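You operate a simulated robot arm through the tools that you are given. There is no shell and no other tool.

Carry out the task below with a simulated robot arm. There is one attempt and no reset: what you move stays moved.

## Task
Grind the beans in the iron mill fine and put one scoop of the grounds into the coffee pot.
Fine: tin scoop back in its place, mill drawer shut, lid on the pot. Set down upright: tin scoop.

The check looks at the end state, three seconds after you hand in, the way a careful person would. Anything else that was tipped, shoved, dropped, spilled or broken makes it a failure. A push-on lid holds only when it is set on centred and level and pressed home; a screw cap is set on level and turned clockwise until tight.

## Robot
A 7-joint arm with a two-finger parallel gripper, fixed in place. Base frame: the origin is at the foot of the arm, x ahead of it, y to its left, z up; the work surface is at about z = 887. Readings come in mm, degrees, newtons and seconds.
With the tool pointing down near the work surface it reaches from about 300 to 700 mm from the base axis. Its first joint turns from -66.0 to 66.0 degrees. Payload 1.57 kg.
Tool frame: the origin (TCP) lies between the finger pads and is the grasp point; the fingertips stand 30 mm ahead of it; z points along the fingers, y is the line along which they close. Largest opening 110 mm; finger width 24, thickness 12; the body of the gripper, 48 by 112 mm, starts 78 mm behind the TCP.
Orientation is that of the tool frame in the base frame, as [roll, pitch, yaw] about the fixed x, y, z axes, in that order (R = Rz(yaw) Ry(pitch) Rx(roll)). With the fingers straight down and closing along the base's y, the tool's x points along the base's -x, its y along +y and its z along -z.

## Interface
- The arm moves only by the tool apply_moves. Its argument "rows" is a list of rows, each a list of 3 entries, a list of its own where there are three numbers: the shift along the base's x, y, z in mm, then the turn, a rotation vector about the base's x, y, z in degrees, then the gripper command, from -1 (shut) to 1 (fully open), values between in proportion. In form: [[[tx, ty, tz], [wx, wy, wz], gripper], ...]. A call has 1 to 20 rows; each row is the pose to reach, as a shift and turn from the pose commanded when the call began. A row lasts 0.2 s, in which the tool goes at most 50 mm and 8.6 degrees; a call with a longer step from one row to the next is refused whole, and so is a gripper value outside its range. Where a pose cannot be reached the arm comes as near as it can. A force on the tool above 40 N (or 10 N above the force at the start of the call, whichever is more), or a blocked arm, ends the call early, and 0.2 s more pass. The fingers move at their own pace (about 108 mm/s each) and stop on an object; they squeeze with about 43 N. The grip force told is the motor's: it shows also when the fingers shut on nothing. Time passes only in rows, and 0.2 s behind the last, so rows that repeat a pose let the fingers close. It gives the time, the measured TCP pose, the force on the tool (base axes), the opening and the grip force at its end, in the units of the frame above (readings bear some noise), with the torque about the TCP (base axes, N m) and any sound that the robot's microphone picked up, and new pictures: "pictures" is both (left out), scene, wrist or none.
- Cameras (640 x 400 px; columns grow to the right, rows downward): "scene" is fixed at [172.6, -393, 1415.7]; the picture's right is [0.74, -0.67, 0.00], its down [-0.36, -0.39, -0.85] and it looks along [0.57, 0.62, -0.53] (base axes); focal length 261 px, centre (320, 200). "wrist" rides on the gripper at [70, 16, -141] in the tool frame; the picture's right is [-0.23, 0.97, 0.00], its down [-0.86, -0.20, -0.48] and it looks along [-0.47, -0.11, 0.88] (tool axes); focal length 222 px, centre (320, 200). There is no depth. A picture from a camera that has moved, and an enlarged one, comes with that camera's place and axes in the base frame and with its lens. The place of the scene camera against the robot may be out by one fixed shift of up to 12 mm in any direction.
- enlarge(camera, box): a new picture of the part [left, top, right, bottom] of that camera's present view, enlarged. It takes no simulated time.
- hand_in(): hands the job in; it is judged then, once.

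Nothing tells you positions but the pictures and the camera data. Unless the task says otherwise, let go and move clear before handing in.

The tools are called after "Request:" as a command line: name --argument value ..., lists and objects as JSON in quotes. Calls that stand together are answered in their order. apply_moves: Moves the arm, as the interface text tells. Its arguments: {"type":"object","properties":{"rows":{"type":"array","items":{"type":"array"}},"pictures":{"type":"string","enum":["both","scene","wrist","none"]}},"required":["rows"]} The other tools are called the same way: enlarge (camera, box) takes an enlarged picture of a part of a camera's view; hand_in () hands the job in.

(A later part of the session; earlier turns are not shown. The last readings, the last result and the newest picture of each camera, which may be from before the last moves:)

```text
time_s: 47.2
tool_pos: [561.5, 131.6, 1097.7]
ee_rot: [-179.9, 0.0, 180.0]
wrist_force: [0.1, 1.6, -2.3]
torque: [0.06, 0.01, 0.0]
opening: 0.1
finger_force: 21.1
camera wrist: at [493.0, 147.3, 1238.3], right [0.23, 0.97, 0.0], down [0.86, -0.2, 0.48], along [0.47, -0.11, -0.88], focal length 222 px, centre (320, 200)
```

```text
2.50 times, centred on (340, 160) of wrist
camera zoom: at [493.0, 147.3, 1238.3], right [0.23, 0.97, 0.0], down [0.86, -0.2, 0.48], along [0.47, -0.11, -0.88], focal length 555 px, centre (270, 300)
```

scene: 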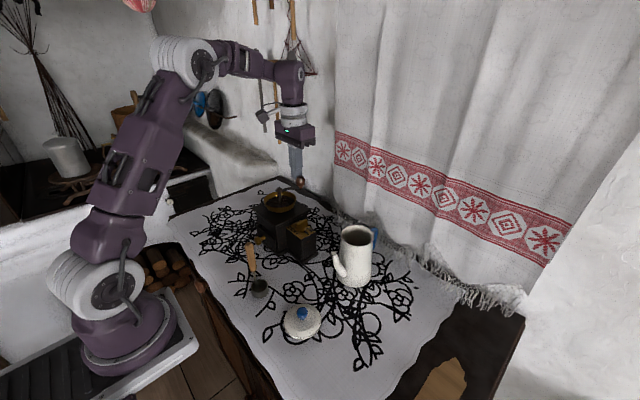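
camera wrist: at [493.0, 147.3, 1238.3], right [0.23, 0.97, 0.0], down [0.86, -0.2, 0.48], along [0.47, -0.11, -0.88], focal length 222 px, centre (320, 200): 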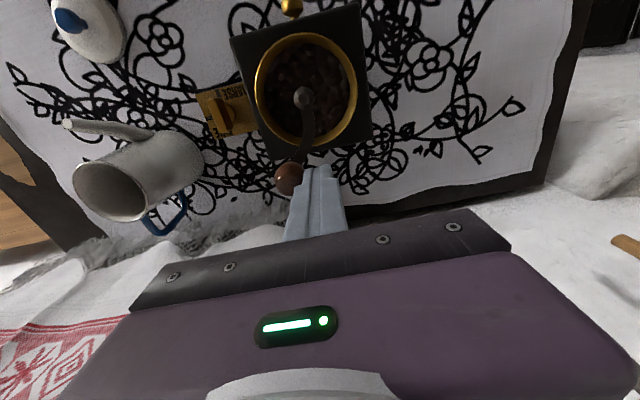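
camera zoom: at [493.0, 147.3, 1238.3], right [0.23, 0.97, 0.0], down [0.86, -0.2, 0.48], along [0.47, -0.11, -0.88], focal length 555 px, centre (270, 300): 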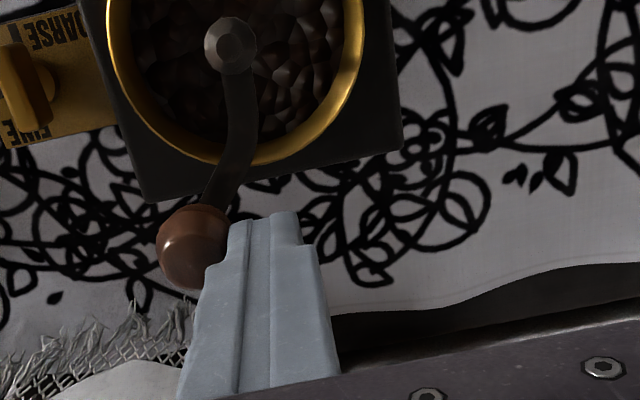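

It works nicely, with low force and the mill still. I'll continue at a somewhat faster pace, 240° per call.

Request:
apply_moves --rows '[[[-1.3, -12.3, 0], [0, 0, 0], -1], [[-5.1, -24, 0], [0, 0, 0], -1], [[-11.3, -34.7, 0], [0, 0, 0], -1], [[-19.5, -43.8, 0], [0, 0, 0], -1], [[-29.5, -51.1, 0], [0, 0, 0], -1], [[-40.8, -56.1, 0], [0, 0, 0], -1], [[-52.8, -58.7, 0], [0, 0, 0], -1], [[-65.2, -58.7, 0], [0, 0, 0], -1], [[-77.2, -56.1, 0], [0, 0, 0], -1], [[-88.5, -51.1, 0], [0, 0, 0], -1], [[-98.5, -43.8, 0], [0, 0, 0], -1], [[-106.7, -34.7, 0], [0, 0, 0], -1], [[-112.9, -24, 0], [0, 0, 0], -1], [[-116.7, -12.3, 0], [0, 0, 0], -1], [[-118, 0, 0], [0, 0, 0], -1], [[-116.7, 12.3, 0], [0, 0, 0], -1], [[-112.9, 24, 0], [0, 0, 0], -1], [[-106.7, 34.7, 0], [0, 0, 0], -1], [[-98.5, 43.8, 0], [0, 0, 0], -1], [[-88.5, 51.1, 0], [0, 0, 0], -1]]'

Request:
enlarge --camera "scene" --box '[220, 140, 340, 230]'

Request:
enlarge --camera "wrist" --box '[240, 80, 440, 240]'

```text
time_s: 51.4
tool_pos: [473.0, 183.5, 1097.7]
ee_rot: [-179.9, 0.0, -180.0]
wrist_force: [-1.9, -0.5, -0.9]
torque: [0.0, 0.03, 0.03]
opening: 0.1
finger_force: 21.2
camera wrist: at [404.0, 199.3, 1238.6], right [0.23, 0.97, 0.0], down [0.86, -0.2, 0.48], along [0.47, -0.11, -0.88], focal length 222 px, centre (320, 200)
```

scene: 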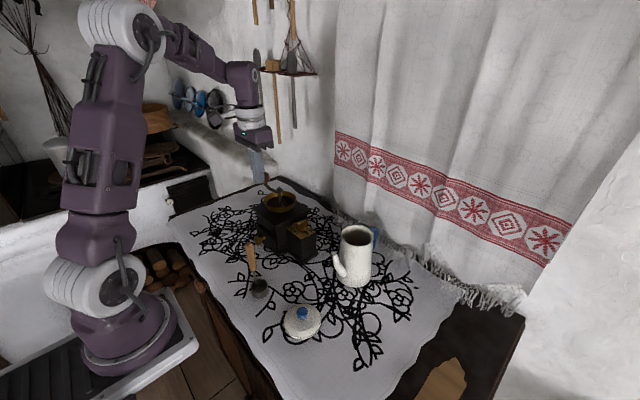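
wrist: 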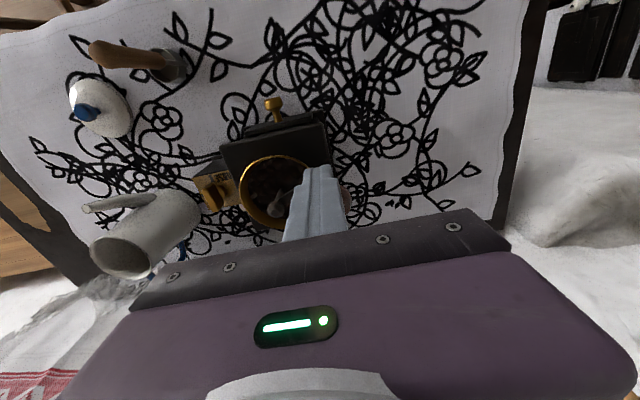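

```text
4.44 times, centred on (280, 185) of scene
camera zoom: at [172.6, -393.0, 1415.7], right [0.74, -0.67, 0.0], down [-0.36, -0.39, -0.85], along [0.57, 0.62, -0.53], focal length 1161 px, centre (498, 267)
```

zoom: 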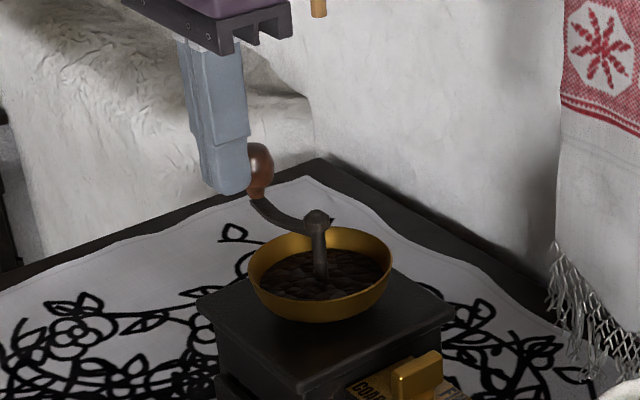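

```text
2.50 times, centred on (340, 160) of wrist
camera zoom: at [404.0, 199.3, 1238.6], right [0.23, 0.97, 0.0], down [0.86, -0.2, 0.48], along [0.47, -0.11, -0.88], focal length 555 px, centre (270, 300)
```

zoom: 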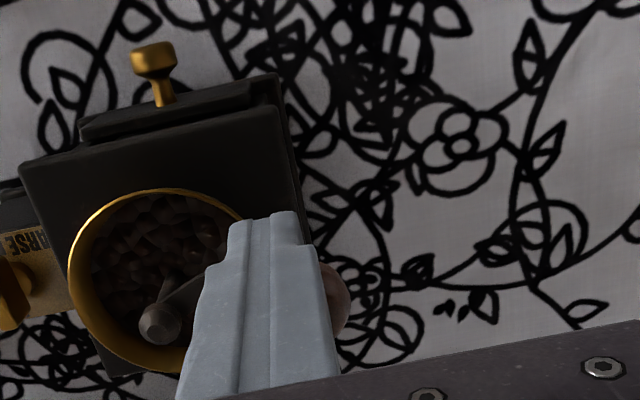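

The bean level is dropping and the mill is steady. I'll continue at 15° per row.

Request:
apply_moves --rows '[[[14.2, 5.9, 0], [0, 0, 0], -1], [[29.5, 7.9, 0], [0, 0, 0], -1], [[44.8, 5.9, 0], [0, 0, 0], -1], [[59, 0, 0], [0, 0, 0], -1], [[71.2, -9.4, 0], [0, 0, 0], -1], [[80.6, -21.6, 0], [0, 0, 0], -1], [[86.5, -35.8, 0], [0, 0, 0], -1], [[88.5, -51.1, 0], [0, 0, 0], -1], [[86.5, -66.4, 0], [0, 0, 0], -1], [[80.6, -80.6, 0], [0, 0, 0], -1], [[71.2, -92.8, 0], [0, 0, 0], -1], [[59, -102.2, 0], [0, 0, 0], -1], [[44.8, -108.1, 0], [0, 0, 0], -1], [[29.5, -110.1, 0], [0, 0, 0], -1], [[14.2, -108.1, 0], [0, 0, 0], -1], [[0, -102.2, 0], [0, 0, 0], -1], [[-12.2, -92.8, 0], [0, 0, 0], -1], [[-21.6, -80.6, 0], [0, 0, 0], -1], [[-27.5, -66.4, 0], [0, 0, 0], -1], [[-29.5, -51.1, 0], [0, 0, 0], -1]]'

Request:
enlarge --camera "scene" --box '[220, 140, 340, 230]'

```text
time_s: 55.6
tool_pos: [443.8, 131.9, 1098.1]
ee_rot: [-180.0, -0.1, 179.9]
wrist_force: [0.0, -2.5, -2.6]
torque: [-0.11, 0.02, 0.01]
opening: 0.0
finger_force: 21.7
camera wrist: at [375.3, 147.9, 1238.4], right [0.23, 0.97, 0.0], down [0.86, -0.2, 0.48], along [0.47, -0.11, -0.88], focal length 222 px, centre (320, 200)
```

scene: 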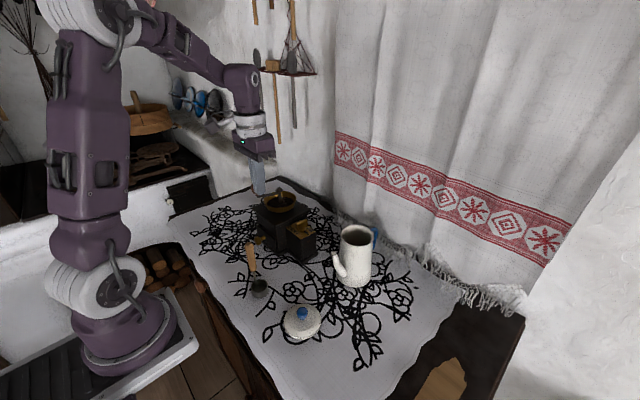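
wrist: 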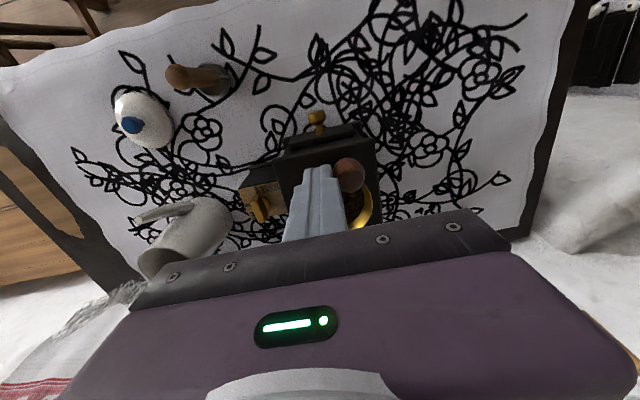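

```text
4.44 times, centred on (280, 185) of scene
camera zoom: at [172.7, -393.1, 1415.7], right [0.74, -0.67, 0.0], down [-0.36, -0.39, -0.85], along [0.57, 0.62, -0.53], focal length 1161 px, centre (498, 267)
```

zoom: 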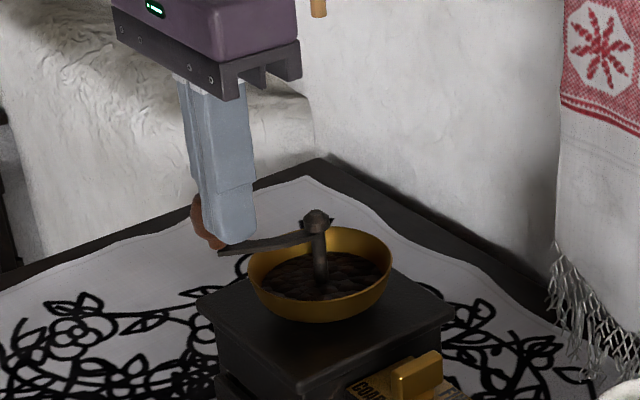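

Good. I'll run a full turn per call (18° per row) and check the mill stays.

Request:
apply_moves --rows '[[[2.9, 18.2, 0], [0, 0, 0], -1], [[11.3, 34.7, 0], [0, 0, 0], -1], [[24.3, 47.7, 0], [0, 0, 0], -1], [[40.8, 56.1, 0], [0, 0, 0], -1], [[59, 59, 0], [0, 0, 0], -1], [[77.2, 56.1, 0], [0, 0, 0], -1], [[93.7, 47.7, 0], [0, 0, 0], -1], [[106.7, 34.7, 0], [0, 0, 0], -1], [[115.1, 18.2, 0], [0, 0, 0], -1], [[118, 0, 0], [0, 0, 0], -1], [[115.1, -18.2, 0], [0, 0, 0], -1], [[106.7, -34.7, 0], [0, 0, 0], -1], [[93.7, -47.7, 0], [0, 0, 0], -1], [[77.2, -56.1, 0], [0, 0, 0], -1], [[59, -59, 0], [0, 0, 0], -1], [[40.8, -56.1, 0], [0, 0, 0], -1], [[24.3, -47.7, 0], [0, 0, 0], -1], [[11.3, -34.7, 0], [0, 0, 0], -1], [[2.9, -18.2, 0], [0, 0, 0], -1], [[0, 0, 0], [0, 0, 0], -1]]' --pictures "scene"

Request:
enlarge --camera "scene" --box '[220, 140, 340, 230]'

```text
time_s: 59.8
tool_pos: [443.0, 132.6, 1098.1]
ee_rot: [180.0, 0.0, -180.0]
wrist_force: [0.4, -2.1, 0.3]
torque: [-0.05, 0.01, -0.01]
opening: 0.1
finger_force: 21.8
```

scene: 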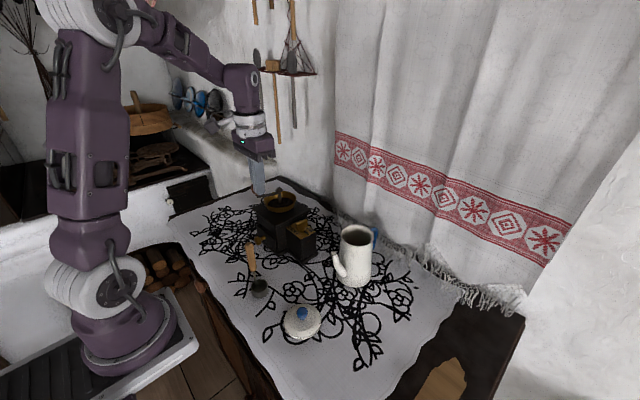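

```text
4.44 times, centred on (280, 185) of scene
camera zoom: at [172.6, -393.1, 1415.7], right [0.74, -0.67, 0.0], down [-0.36, -0.39, -0.85], along [0.57, 0.62, -0.53], focal length 1161 px, centre (498, 267)
```

zoom: 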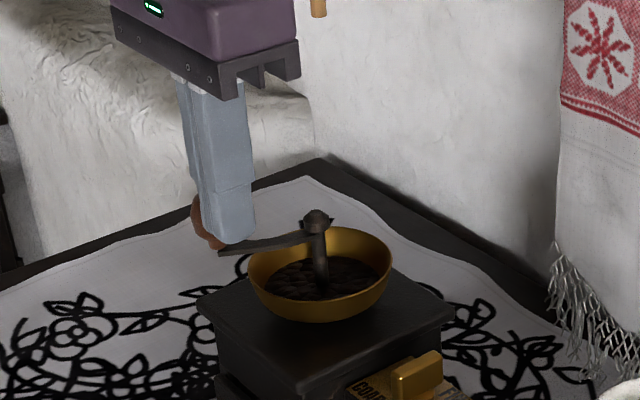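

The mill hasn't moved and the beans keep dropping. Another full turn.

Request:
apply_moves --rows '[[[2.9, 18.2, 0], [0, 0, 0], -1], [[11.3, 34.7, 0], [0, 0, 0], -1], [[24.3, 47.7, 0], [0, 0, 0], -1], [[40.8, 56.1, 0], [0, 0, 0], -1], [[59, 59, 0], [0, 0, 0], -1], [[77.2, 56.1, 0], [0, 0, 0], -1], [[93.7, 47.7, 0], [0, 0, 0], -1], [[106.7, 34.7, 0], [0, 0, 0], -1], [[115.1, 18.2, 0], [0, 0, 0], -1], [[118, 0, 0], [0, 0, 0], -1], [[115.1, -18.2, 0], [0, 0, 0], -1], [[106.7, -34.7, 0], [0, 0, 0], -1], [[93.7, -47.7, 0], [0, 0, 0], -1], [[77.2, -56.1, 0], [0, 0, 0], -1], [[59, -59, 0], [0, 0, 0], -1], [[40.8, -56.1, 0], [0, 0, 0], -1], [[24.3, -47.7, 0], [0, 0, 0], -1], [[11.3, -34.7, 0], [0, 0, 0], -1], [[2.9, -18.2, 0], [0, 0, 0], -1], [[0, 0, 0], [0, 0, 0], -1]]' --pictures "none"

Request:
enlarge --camera "scene" --box '[220, 140, 340, 230]'

```text
time_s: 64.0
tool_pos: [443.5, 132.2, 1098.2]
ee_rot: [-180.0, 0.0, 179.9]
wrist_force: [-0.2, -0.7, -0.9]
torque: [-0.02, -0.05, -0.01]
opening: 0.2
finger_force: 21.3
```

```text
4.44 times, centred on (280, 185) of scene
camera zoom: at [172.6, -393.0, 1415.7], right [0.74, -0.67, 0.0], down [-0.36, -0.39, -0.85], along [0.57, 0.62, -0.53], focal length 1161 px, centre (498, 267)
```

zoom: 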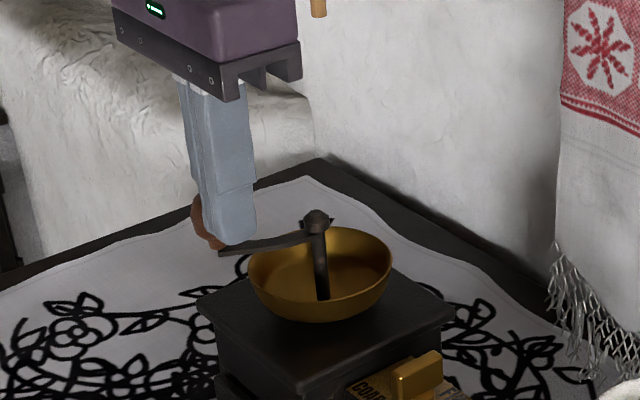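

The bowl is empty, so all the beans are ground. I'll push the crank round to the far (+x) side so it's out of the way, then back off and rise.

Request:
apply_moves --rows '[[[2.9, 18.2, 0], [0, 0, 0], -1], [[11.3, 34.7, 0], [0, 0, 0], -1], [[24.3, 47.7, 0], [0, 0, 0], -1], [[40.8, 56.1, 0], [0, 0, 0], -1], [[59, 59, 0], [0, 0, 0], -1], [[77.2, 56.1, 0], [0, 0, 0], -1], [[93.7, 47.7, 0], [0, 0, 0], -1], [[106.7, 34.7, 0], [0, 0, 0], -1], [[115.1, 18.2, 0], [0, 0, 0], -1], [[117.1, 10.2, 0], [0, 0, 0], -1], [[117.1, 10.2, 0], [0, 0, 0], -1], [[114, 24, 0], [0, 0, 0], -1], [[112, 30, 40], [0, 0, 0], -1], [[110, 30, 85], [0, 0, 0], -1], [[100, 20, 120], [0, 0, 0], -1], [[100, 20, 120], [0, 0, 0], -1]]'

Request:
enlarge --camera "wrist" --box '[200, 0, 440, 200]'

Request:
enlarge --camera "scene" --box '[220, 170, 340, 245]'

```text
time_s: 67.4
tool_pos: [545.0, 152.1, 1218.1]
ee_rot: [-180.0, 0.0, -179.9]
wrist_force: [-0.2, -0.4, -0.3]
torque: [-0.01, 0.0, 0.01]
opening: 0.0
finger_force: 20.9
camera wrist: at [475.6, 167.1, 1358.5], right [0.23, 0.97, 0.0], down [0.86, -0.2, 0.48], along [0.47, -0.11, -0.88], focal length 222 px, centre (320, 200)
```

scene: 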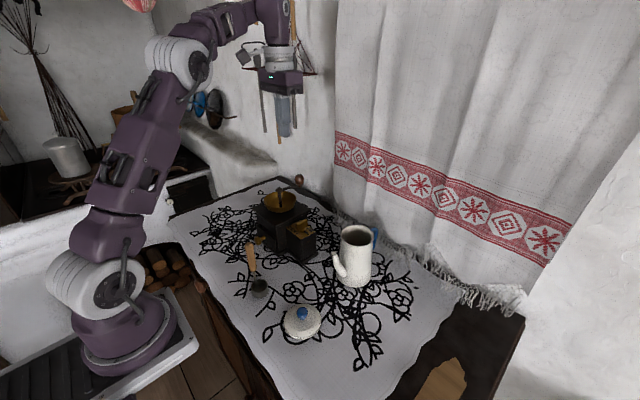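
wrist: 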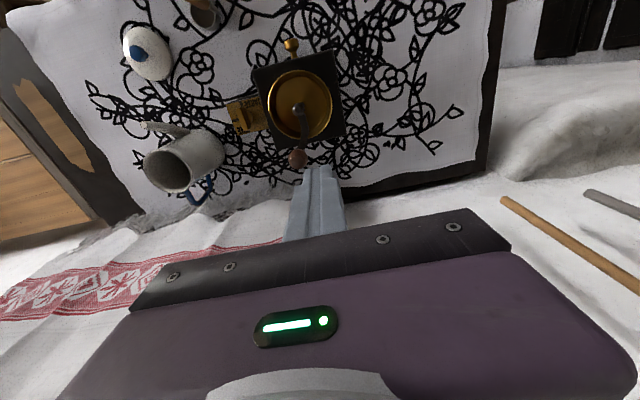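

```text
2.00 times, centred on (320, 100) of wrist
camera zoom: at [475.6, 167.1, 1358.5], right [0.23, 0.97, 0.0], down [0.86, -0.2, 0.48], along [0.47, -0.11, -0.88], focal length 444 px, centre (320, 400)
```

zoom: 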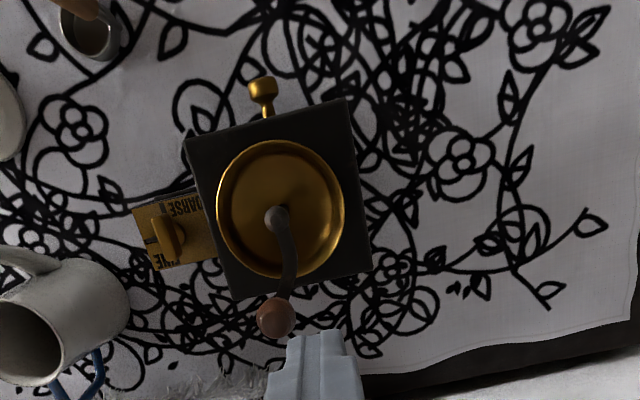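

```text
5.33 times, centred on (280, 208) of scene
camera zoom: at [172.6, -393.0, 1415.7], right [0.74, -0.67, 0.0], down [-0.36, -0.39, -0.85], along [0.57, 0.62, -0.53], focal length 1393 px, centre (533, 160)
```

zoom: 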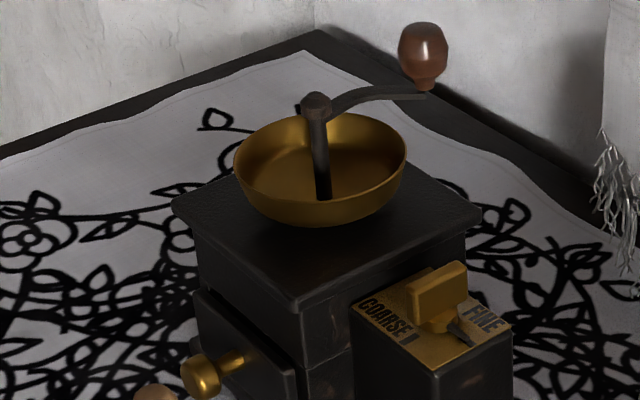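

The bowl is empty and the dial is still at FINE. The drawer knob is near (417, 133.6, 930), so I'll move above it and look.

Request:
apply_moves --rows '[[[-40, -6, 0], [0, 0, 0], 0], [[-80, -12, -10], [0, 0, 0], 0], [[-115, -18.5, -40], [0, 0, 0], 0], [[-128, -18.5, -85], [0, 0, 0], 0], [[-128, -18.5, -125], [0, 0, 0], 0], [[-128, -18.5, -158], [0, 0, 0], 0], [[-128, -18.5, -158], [0, 0, 0], 0]]'

Request:
enlarge --camera "wrist" --box '[240, 80, 440, 240]'

Request:
enlarge --camera "scene" --box '[220, 180, 320, 260]'

```text
time_s: 69.0
tool_pos: [416.5, 132.4, 1060.6]
ee_rot: [179.9, 0.2, -179.9]
wrist_force: [-0.2, 0.4, 0.0]
torque: [0.01, 0.02, 0.01]
opening: 54.9
finger_force: 0.1
camera wrist: at [346.7, 148.7, 1200.3], right [0.23, 0.97, 0.0], down [0.86, -0.2, 0.48], along [0.47, -0.11, -0.88], focal length 222 px, centre (320, 200)
```

scene: 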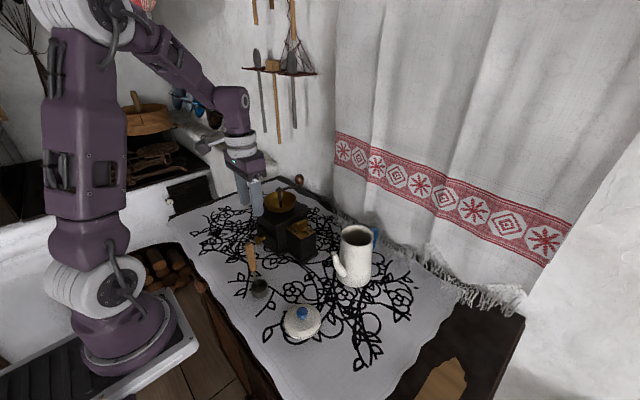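
wrist: 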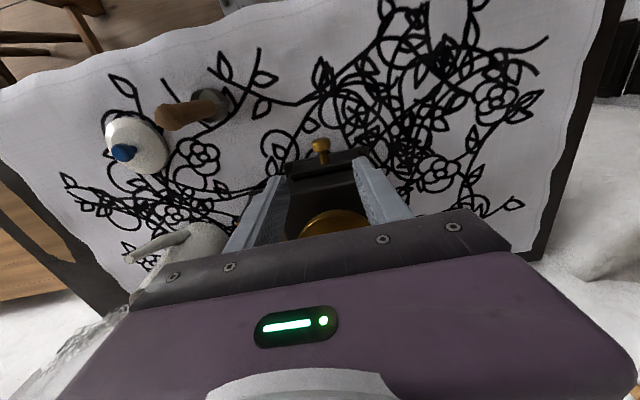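

```text
2.50 times, centred on (340, 160) of wrist
camera zoom: at [346.7, 148.7, 1200.3], right [0.23, 0.97, 0.0], down [0.86, -0.2, 0.48], along [0.47, -0.11, -0.88], focal length 555 px, centre (270, 300)
```

zoom: 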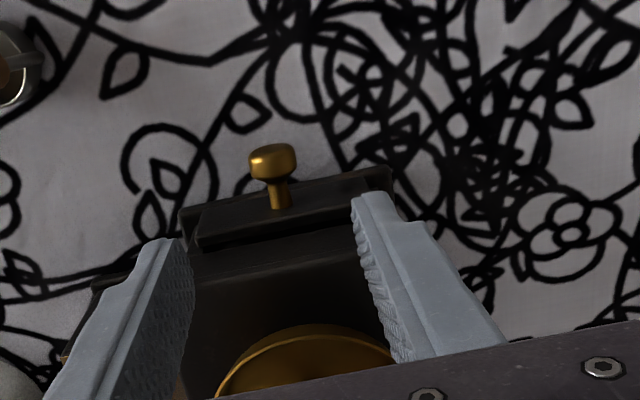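

```text
5.00 times, centred on (270, 220) of scene
camera zoom: at [172.6, -393.0, 1415.7], right [0.74, -0.67, 0.0], down [-0.36, -0.39, -0.85], along [0.57, 0.62, -0.53], focal length 1306 px, centre (570, 100)
```

zoom: 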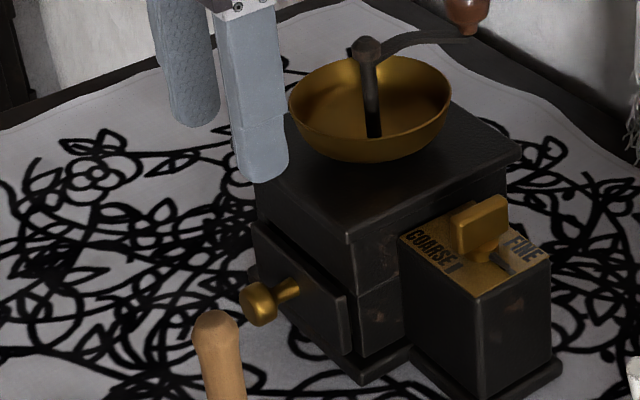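

The knob head is at about (418, 133, 922). I'll descend around it.

Request:
apply_moves --rows '[[[2.5, 0.7, -35], [0, 0, 0], 0], [[2.5, 0.7, -70], [0, 0, 0], 0], [[2.5, 0.7, -105], [0, 0, 0], 0], [[2.5, 0.7, -130.6], [0, 0, 0], 0], [[2.5, 0.7, -130.6], [0, 0, 0], 0]]'

Request:
enlarge --camera "wrist" --box '[240, 80, 440, 240]'

Request:
enlarge --camera "scene" --box '[220, 180, 320, 260]'

```text
time_s: 70.0
tool_pos: [420.0, 134.4, 943.2]
ee_rot: [179.7, 0.6, 180.0]
wrist_force: [-15.1, -2.0, 30.2]
torque: [-0.24, -2.56, -0.33]
opening: 55.0
finger_force: 0.0
stopped in row 4: the force on the tool passed its limit at 90 N (the readings are from after the stop); the commanded pose is now the measured one
camera wrist: at [349.0, 149.4, 1082.6], right [0.23, 0.97, 0.01], down [0.85, -0.2, 0.49], along [0.47, -0.1, -0.87], focal length 222 px, centre (320, 200)
```

scene: 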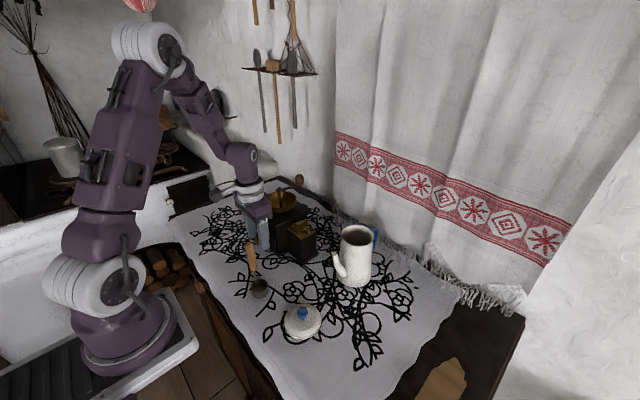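
wrist: 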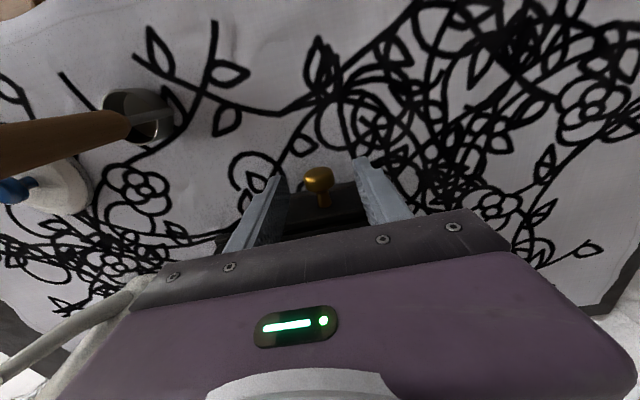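

```text
2.50 times, centred on (340, 160) of wrist
camera zoom: at [349.0, 149.4, 1082.6], right [0.23, 0.97, 0.01], down [0.85, -0.2, 0.49], along [0.47, -0.1, -0.87], focal length 555 px, centre (270, 300)
```

zoom: 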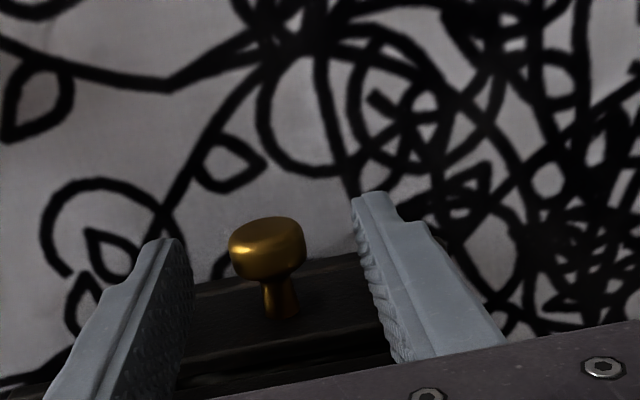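

```text
5.00 times, centred on (270, 220) of scene
camera zoom: at [171.7, -393.2, 1415.8], right [0.74, -0.67, 0.0], down [-0.36, -0.39, -0.85], along [0.57, 0.62, -0.53], focal length 1306 px, centre (570, 100)
```

zoom: 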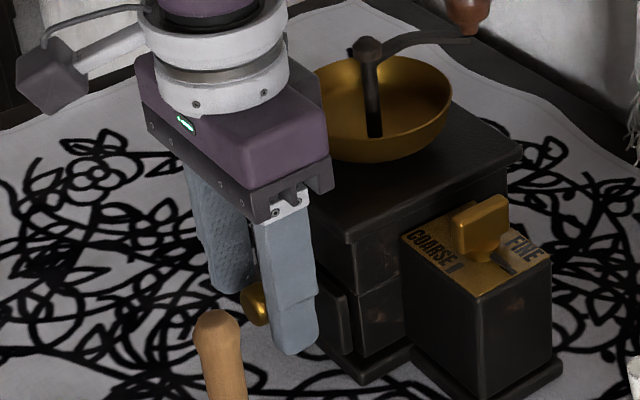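

The gripper body met the mill's bowl rim and stopped, and the mill doesn't look displaced. I'll rise and come at the knob leaning back toward the robot so the body stays clear.

Request:
apply_moves --rows '[[[-2, 0, 20], [0, 0, 0], 0], [[-10, 0, 50], [0, 0, 0], 0], [[-25, 0, 70], [0, 0, 0], 0], [[-30, 0, 70], [0, -8, 0], 0], [[-35, 0, 68], [0, -16, 0], 0], [[-40, 0, 65], [0, -24, 0], 0], [[-44, 0, 62], [0, -32, 0], 0], [[-48, 0, 58], [0, -40, 0], 0], [[-48, 0, 58], [0, -40, 0], 0]]'

Request:
enlarge --camera "wrist" --box '[240, 80, 440, 240]'

Request:
enlarge --camera "scene" --box '[220, 180, 320, 260]'

```text
time_s: 72.0
tool_pos: [475.5, 96.0, 1045.6]
ee_rot: [179.7, 40.9, -179.8]
wrist_force: [-8.8, 13.2, 22.0]
torque: [1.09, -0.31, 0.45]
opening: 66.7
finger_force: 6.6
out of reach, approached as far as the arm can: row 6, 7, 8, 9
camera wrist: at [330.9, 111.1, 1107.4], right [0.17, 0.97, 0.15], down [0.34, -0.2, 0.92], along [0.93, -0.1, -0.36], focal length 222 px, centre (320, 200)
```

scene: 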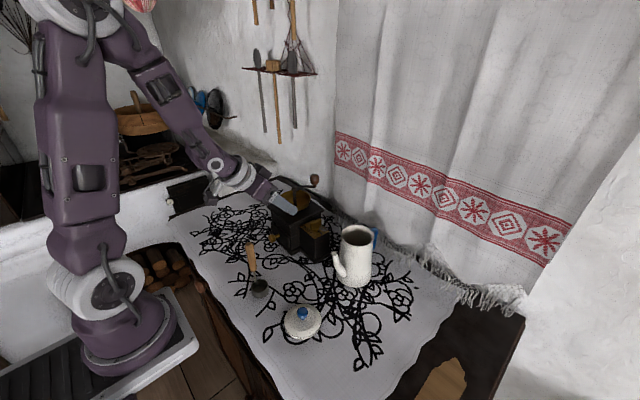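
wrist: 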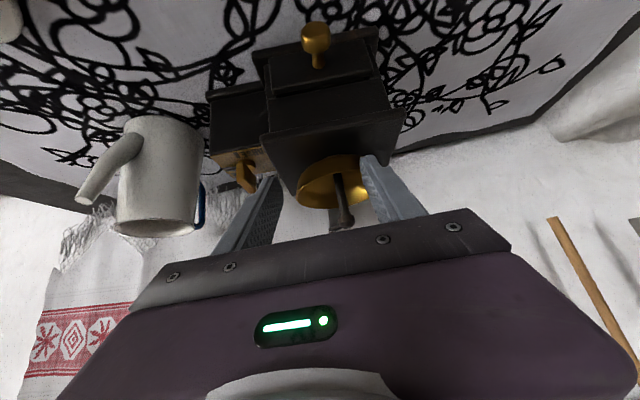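

```text
2.50 times, centred on (340, 160) of wrist
camera zoom: at [330.9, 111.1, 1107.4], right [0.17, 0.97, 0.15], down [0.34, -0.2, 0.92], along [0.93, -0.1, -0.36], focal length 555 px, centre (270, 300)
```

zoom: 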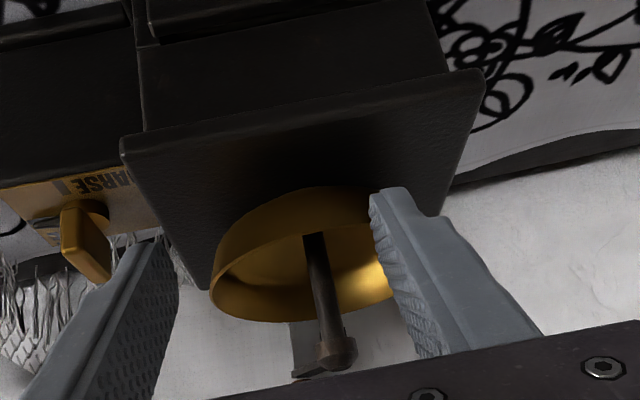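

```text
5.00 times, centred on (270, 220) of scene
camera zoom: at [172.0, -392.7, 1415.9], right [0.74, -0.67, 0.0], down [-0.36, -0.39, -0.85], along [0.57, 0.62, -0.53], focal length 1306 px, centre (570, 100)
```

zoom: 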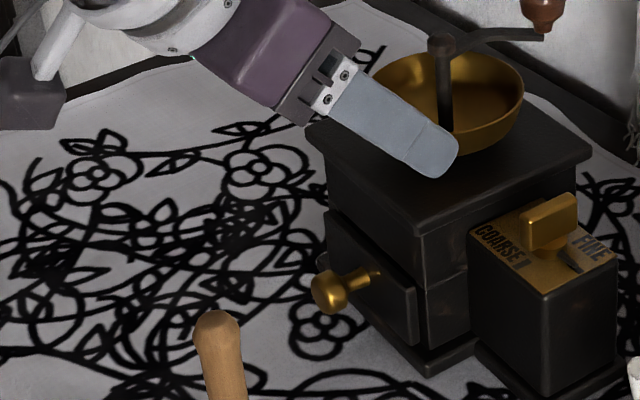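

Part of that lean was out of reach. The arm swung onto the mill top and nudged the mill roughly 30 mm. I'll open the fingers off the bowl, go straight up, and un-lean.

Request:
apply_moves --rows '[[[0, 0, 0], [0, 0, 0], 0.5], [[0, 0, 8], [0, 0, 0], 0.5], [[0, 0, 20], [0, 0, 0], 0.5], [[0, 0, 40], [0, 2, 0], 0.5], [[0, 0, 60], [0, 6, 0], 0.5], [[0, 0, 80], [0, 12, 0], 0.5]]'

```text
time_s: 73.4
tool_pos: [491.0, 82.4, 1122.0]
ee_rot: [-177.6, 34.9, 179.4]
wrist_force: [-0.8, -0.4, -0.1]
torque: [0.07, 0.0, -0.01]
opening: 82.5
finger_force: 0.0
out of reach, approached as far as the arm can: row 5, 6
camera wrist: at [354.1, 105.0, 1196.1], right [0.22, 0.97, 0.1], down [0.42, -0.18, 0.89], along [0.88, -0.15, -0.45], focal length 222 px, centre (320, 200)
```

scene: 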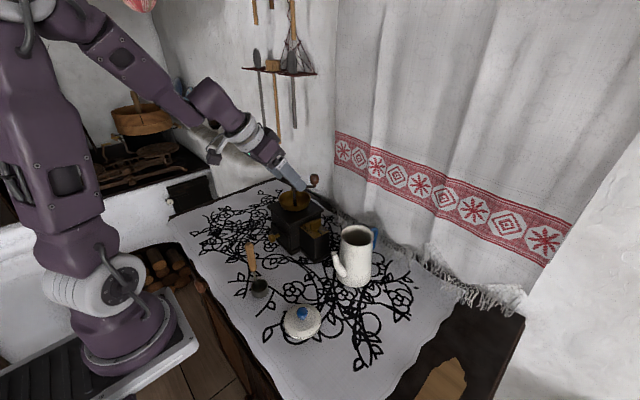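
wrist: 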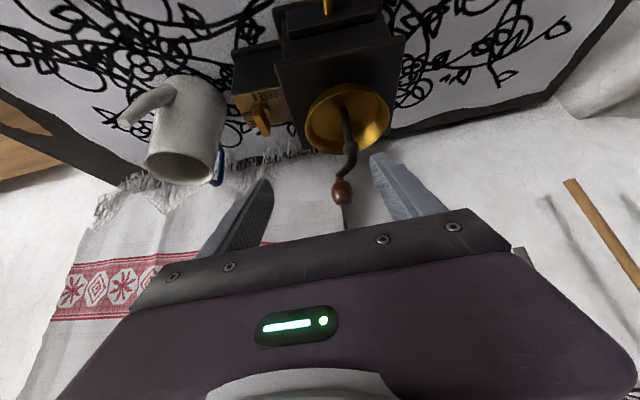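

The fingers are clear above the mill now. I'll return to the upright orientation while going higher.

Request:
apply_moves --rows '[[[0, 0, 10], [0, 7, 0], 0.5], [[0, 0, 25], [0, 14, 0], 0.5], [[5, 0, 40], [0, 21, 0], 0.5], [[15, 0, 55], [0, 28, 0], 0.5], [[25, 0, 65], [0, 35, 0], 0.5], [[35, 0, 65], [0, 35, 0], 0.5]]'

Request:
enlarge --camera "wrist" --box '[180, 0, 440, 200]'

Request:
enlarge --camera "scene" --box '[220, 170, 400, 300]'

```text
time_s: 74.8
tool_pos: [526.3, 80.9, 1187.1]
ee_rot: [-177.3, -0.1, 179.5]
wrist_force: [-1.0, 0.2, -0.7]
torque: [0.02, -0.02, 0.02]
opening: 82.5
finger_force: 0.2
camera wrist: at [457.8, 104.5, 1326.9], right [0.24, 0.97, -0.05], down [0.86, -0.18, 0.48], along [0.46, -0.16, -0.87], focal length 222 px, centre (320, 200)
```

scene: 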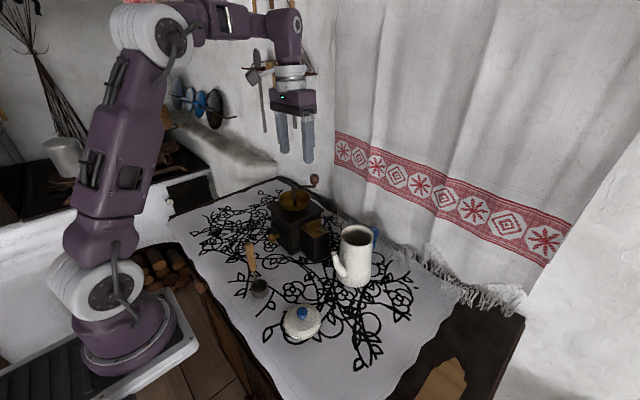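
wrist: 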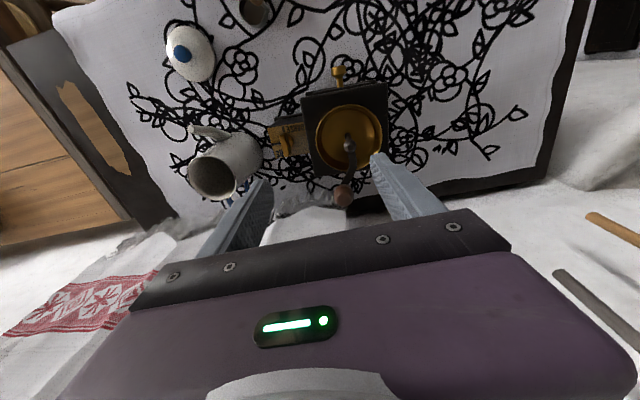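

```text
2.00 times, centred on (310, 100) of wrist
camera zoom: at [457.8, 104.5, 1326.9], right [0.24, 0.97, -0.05], down [0.86, -0.18, 0.48], along [0.46, -0.16, -0.87], focal length 444 px, centre (340, 400)
```

zoom: 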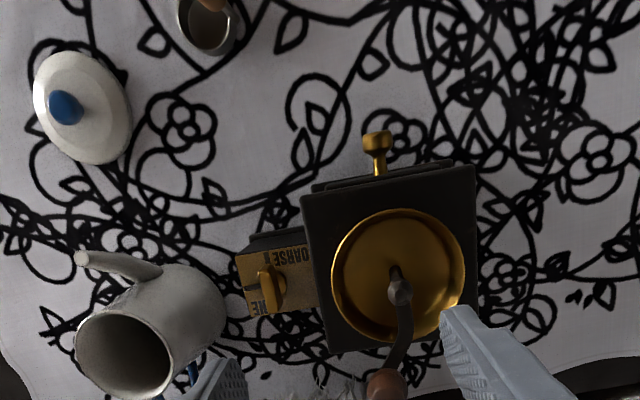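

```text
3.08 times, centred on (310, 235) of scene
camera zoom: at [172.6, -393.0, 1415.7], right [0.74, -0.67, 0.0], down [-0.36, -0.39, -0.85], along [0.57, 0.62, -0.53], focal length 804 px, centre (351, 92)
```

zoom: 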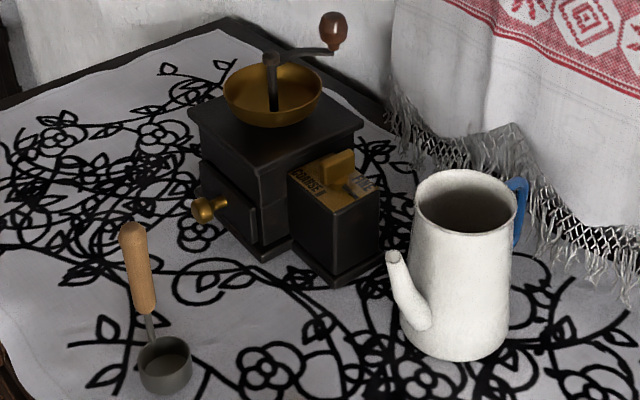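

The mill is now centred near (535.5, 108), turned about -5°, and I'll put it back exactly at the end. The drawer knob is near (450, 113.5, 921). I'll level the tool, match the mill's yaw and move above the knob, with only a small 12° lean.

Request:
apply_moves --rows '[[[-30, 10, 0], [1, 0, -1.5], 0], [[-60, 22, -10], [2.7, 0, -3], 0], [[-86, 34, -37], [2.7, 0, -4.6], 0], [[-86, 34, -60], [2.7, 0, -4.6], 0], [[-86, 34, -60], [2.7, 0, -4.6], 0]]' --pictures "none"

```text
time_s: 76.0
tool_pos: [439.0, 113.8, 1127.3]
ee_rot: [-179.9, -0.3, 174.8]
wrist_force: [-0.4, -0.2, 0.5]
torque: [-0.02, 0.0, -0.02]
opening: 54.9
finger_force: 0.1
```

Request:
apply_moves --rows '[[[-5, 0.5, -15], [-0.36, -4, 0], 0], [[-10, 1, -30], [-0.71, -8, 0], 0], [[-15, 1.5, -45], [-1.07, -11.95, 0], 0], [[-15, 1.5, -45], [-1.07, -11.95, 0], 0]]'

Request:
enlarge --camera "wrist" --box '[240, 60, 440, 220]'

Request:
enlarge --camera "scene" --box '[220, 160, 340, 260]'

```text
time_s: 77.0
tool_pos: [425.0, 116.6, 1082.8]
ee_rot: [-179.9, 11.8, 174.9]
wrist_force: [0.3, -0.7, 0.4]
torque: [0.01, 0.0, -0.04]
opening: 55.2
finger_force: 0.0
camera wrist: at [330.2, 140.9, 1205.8], right [0.31, 0.95, 0.04], down [0.72, -0.26, 0.64], along [0.62, -0.17, -0.76], focal length 222 px, centre (320, 200)
```

scene: 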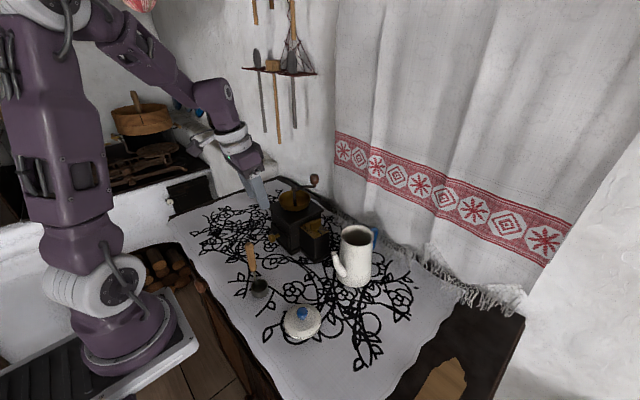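
wrist: 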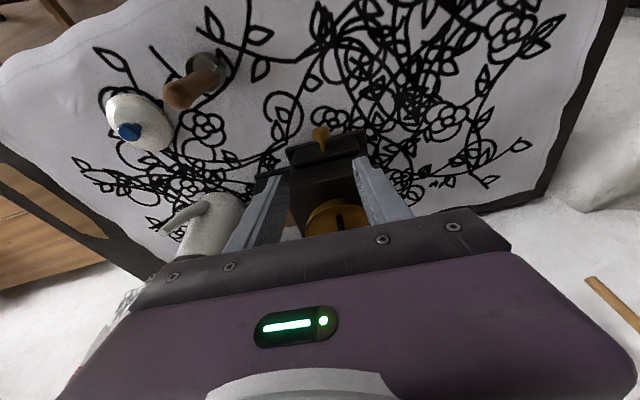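

```text
2.50 times, centred on (340, 140) of wrist
camera zoom: at [330.2, 140.9, 1205.8], right [0.31, 0.95, 0.04], down [0.72, -0.26, 0.64], along [0.62, -0.17, -0.76], focal length 555 px, centre (270, 350)
```

zoom: 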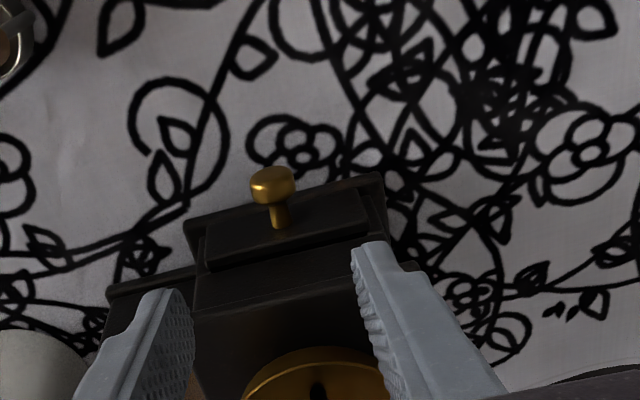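

```text
4.00 times, centred on (280, 210) of scene
camera zoom: at [172.6, -393.0, 1415.7], right [0.74, -0.67, 0.0], down [-0.36, -0.39, -0.85], along [0.57, 0.62, -0.53], focal length 1045 px, centre (480, 160)
```

zoom: 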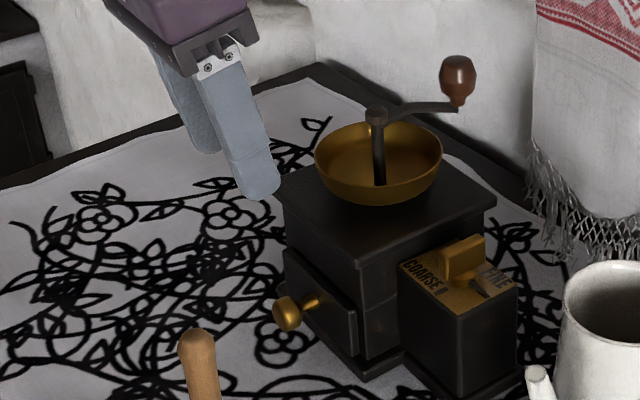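

Alignment looks right. I'll descend in small steps, keeping the gripper body clear of the bowl.

Request:
apply_moves --rows '[[[4, -0.5, -35], [0, 0, 0], 0], [[8, -1, -70], [0, 0, 0], 0], [[12, -1.3, -100], [0, 0, 0], 0], [[14, -1.5, -120], [0, 0, 0], 0], [[15.5, -1.6, -132], [0, 0, 0], 0], [[15.5, -1.6, -139], [0, 0, 0], 0], [[15.5, -1.6, -139], [0, 0, 0], 0]]'

Request:
enlarge --camera "wrist" --box '[240, 80, 440, 240]'

Request:
enlarge --camera "scene" --box '[220, 160, 340, 260]'

```text
time_s: 78.6
tool_pos: [440.6, 115.0, 944.1]
ee_rot: [-179.9, 11.7, 174.9]
wrist_force: [0.5, 0.4, -0.3]
torque: [0.01, 0.03, 0.01]
opening: 54.9
finger_force: 0.1
camera wrist: at [345.9, 139.1, 1067.1], right [0.31, 0.95, 0.04], down [0.72, -0.26, 0.64], along [0.62, -0.17, -0.76], focal length 222 px, centre (320, 200)
```

scene: 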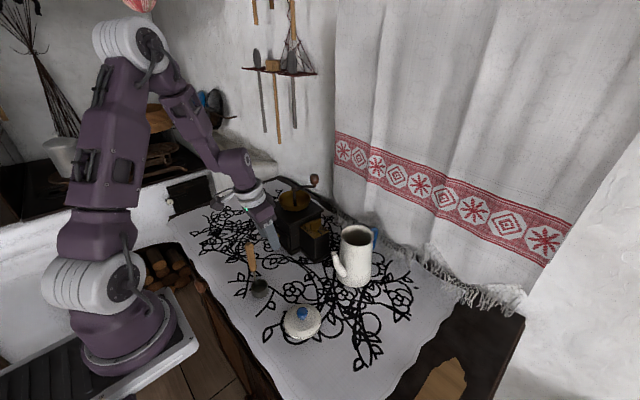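
wrist: 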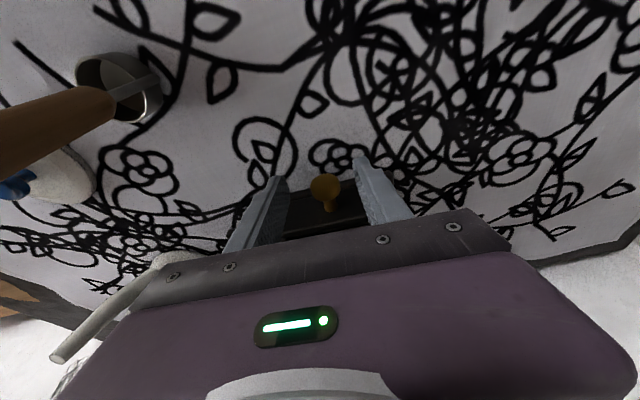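

```text
2.50 times, centred on (340, 160) of wrist
camera zoom: at [345.9, 139.1, 1067.1], right [0.31, 0.95, 0.04], down [0.72, -0.26, 0.64], along [0.62, -0.17, -0.76], focal length 555 px, centre (270, 300)
```

zoom: 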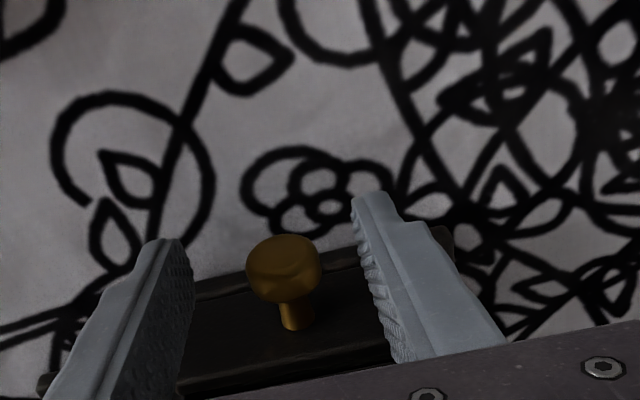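

```text
4.00 times, centred on (280, 210) of scene
camera zoom: at [172.6, -393.0, 1415.7], right [0.74, -0.67, 0.0], down [-0.36, -0.39, -0.85], along [0.57, 0.62, -0.53], focal length 1045 px, centre (480, 160)
```

zoom: 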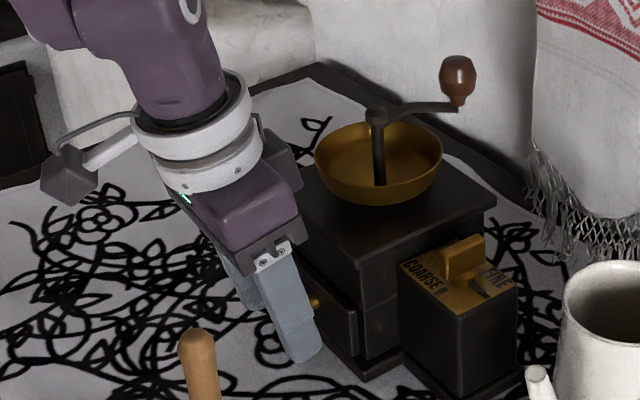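

No contact this time. I also see a box on the wrist's +x side that must have hit the bowl earlier. Closing on the knob.

Request:
apply_moves --rows '[[[0, 0, 0], [0, 0, 0], -0.4], [[0, 0, 0], [0, 0, 0], -0.7], [[0, 0, 0], [0, 0, 0], -1], [[0, 0, 0], [0, 0, 0], -1]]'

Request:
enlarge --camera "wrist" --box '[240, 80, 440, 240]'

```text
time_s: 79.6
tool_pos: [441.2, 115.6, 943.2]
ee_rot: [-180.0, 11.8, 175.0]
wrist_force: [-2.7, 14.6, 0.4]
torque: [0.44, -0.22, 0.81]
opening: 23.3
finger_force: 35.5
camera wrist: at [345.9, 140.0, 1067.2], right [0.31, 0.95, 0.05], down [0.72, -0.26, 0.64], along [0.62, -0.16, -0.76], focal length 222 px, centre (320, 200)
```

scene: 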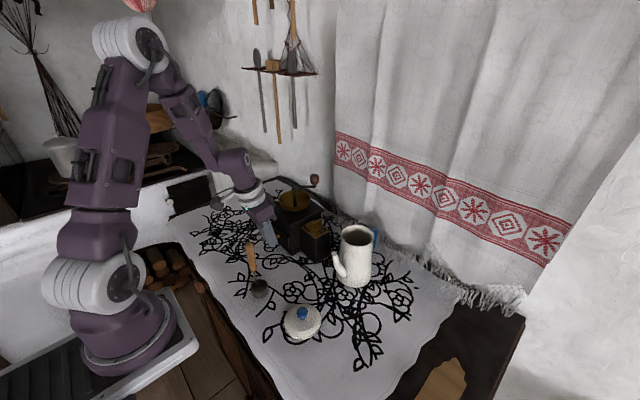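
wrist: 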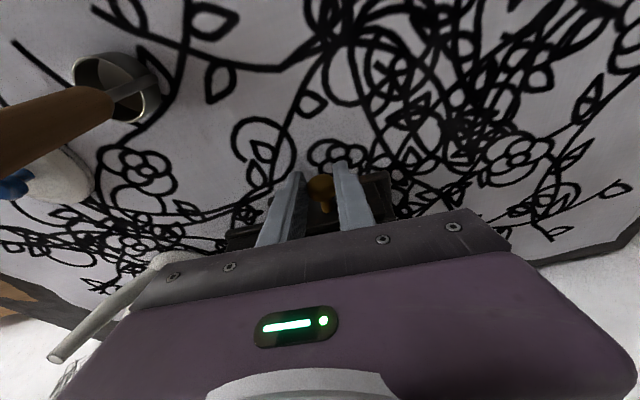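

```text
2.50 times, centred on (340, 160) of wrist
camera zoom: at [345.9, 140.0, 1067.2], right [0.31, 0.95, 0.05], down [0.72, -0.26, 0.64], along [0.62, -0.16, -0.76], focal length 555 px, centre (270, 300)
```

zoom: 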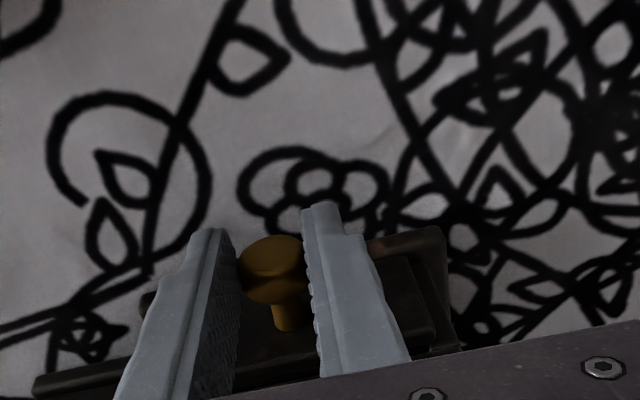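

The knob is held. I'll ease the side load and pull the drawer out slowly 20 mm as a test.

Request:
apply_moves --rows '[[[0, 1, 0], [0, 0, 0], -1], [[-3, 1.5, 0], [0, 0, 0], -1], [[-6, 1.8, 0], [0, 0, 0], -1], [[-9, 2, 0], [0, 0, 0], -1], [[-12, 2.3, 0], [0, 0, 0], -1], [[-15, 2.6, 0], [0, 0, 0], -1], [[-18, 2.9, 0], [0, 0, 0], -1], [[-21, 3.1, 0], [0, 0, 0], -1]]'

Request:
enlarge --camera "wrist" --box '[240, 80, 440, 240]'

Request:
enlarge --camera "scene" --box '[220, 160, 340, 260]'

```text
time_s: 81.4
tool_pos: [419.9, 116.9, 942.7]
ee_rot: [-179.7, 11.6, 174.8]
wrist_force: [-0.4, -8.1, 34.4]
torque: [-0.29, -0.47, 0.27]
opening: 23.3
finger_force: 35.3
camera wrist: at [324.7, 141.8, 1066.9], right [0.31, 0.95, 0.04], down [0.72, -0.26, 0.64], along [0.62, -0.17, -0.76], focal length 222 px, centre (320, 200)
```

scene: 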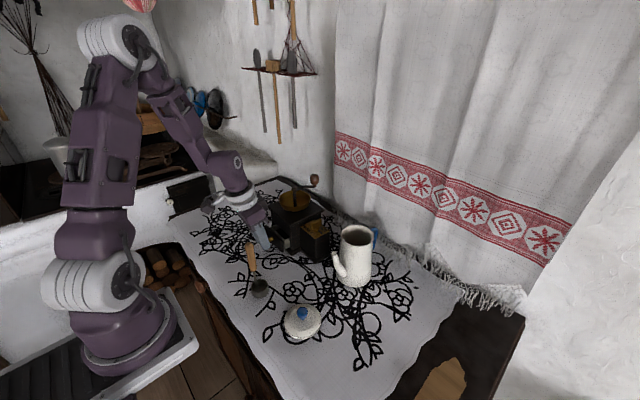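
wrist: 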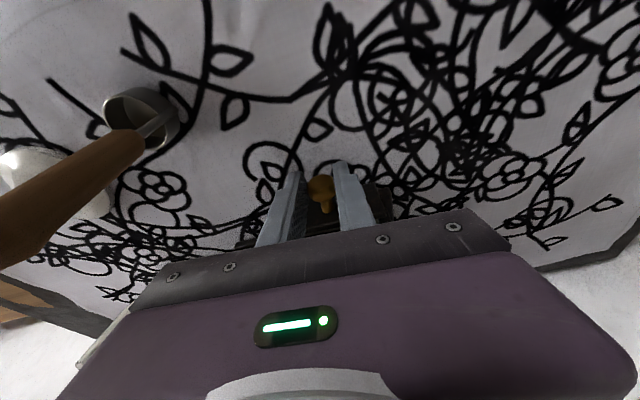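

```text
2.50 times, centred on (340, 160) of wrist
camera zoom: at [324.7, 141.8, 1066.9], right [0.31, 0.95, 0.04], down [0.72, -0.26, 0.64], along [0.62, -0.17, -0.76], focal length 555 px, centre (270, 300)
```

zoom: 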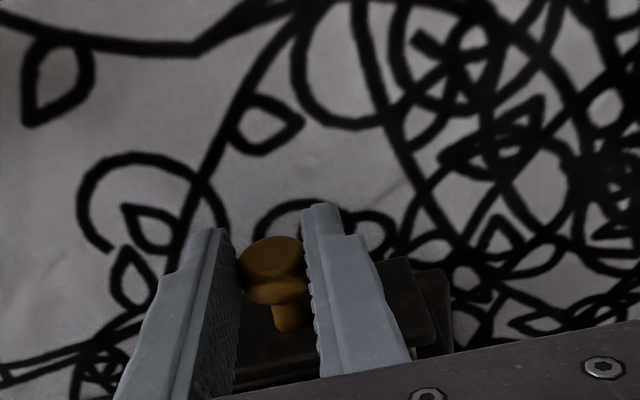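

```text
4.00 times, centred on (280, 210) of scene
camera zoom: at [172.2, -393.4, 1415.7], right [0.74, -0.67, 0.0], down [-0.36, -0.39, -0.85], along [0.57, 0.62, -0.53], focal length 1045 px, centre (480, 160)
```

zoom: 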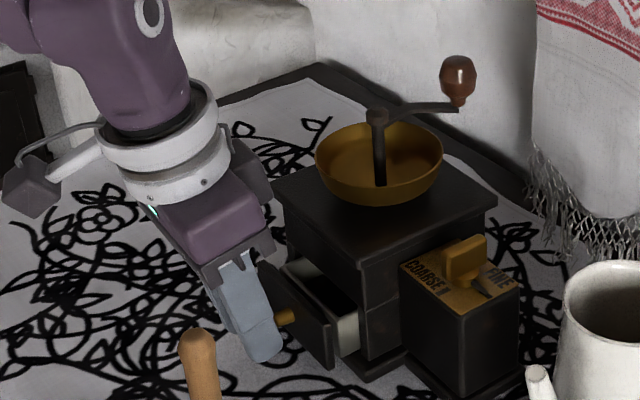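

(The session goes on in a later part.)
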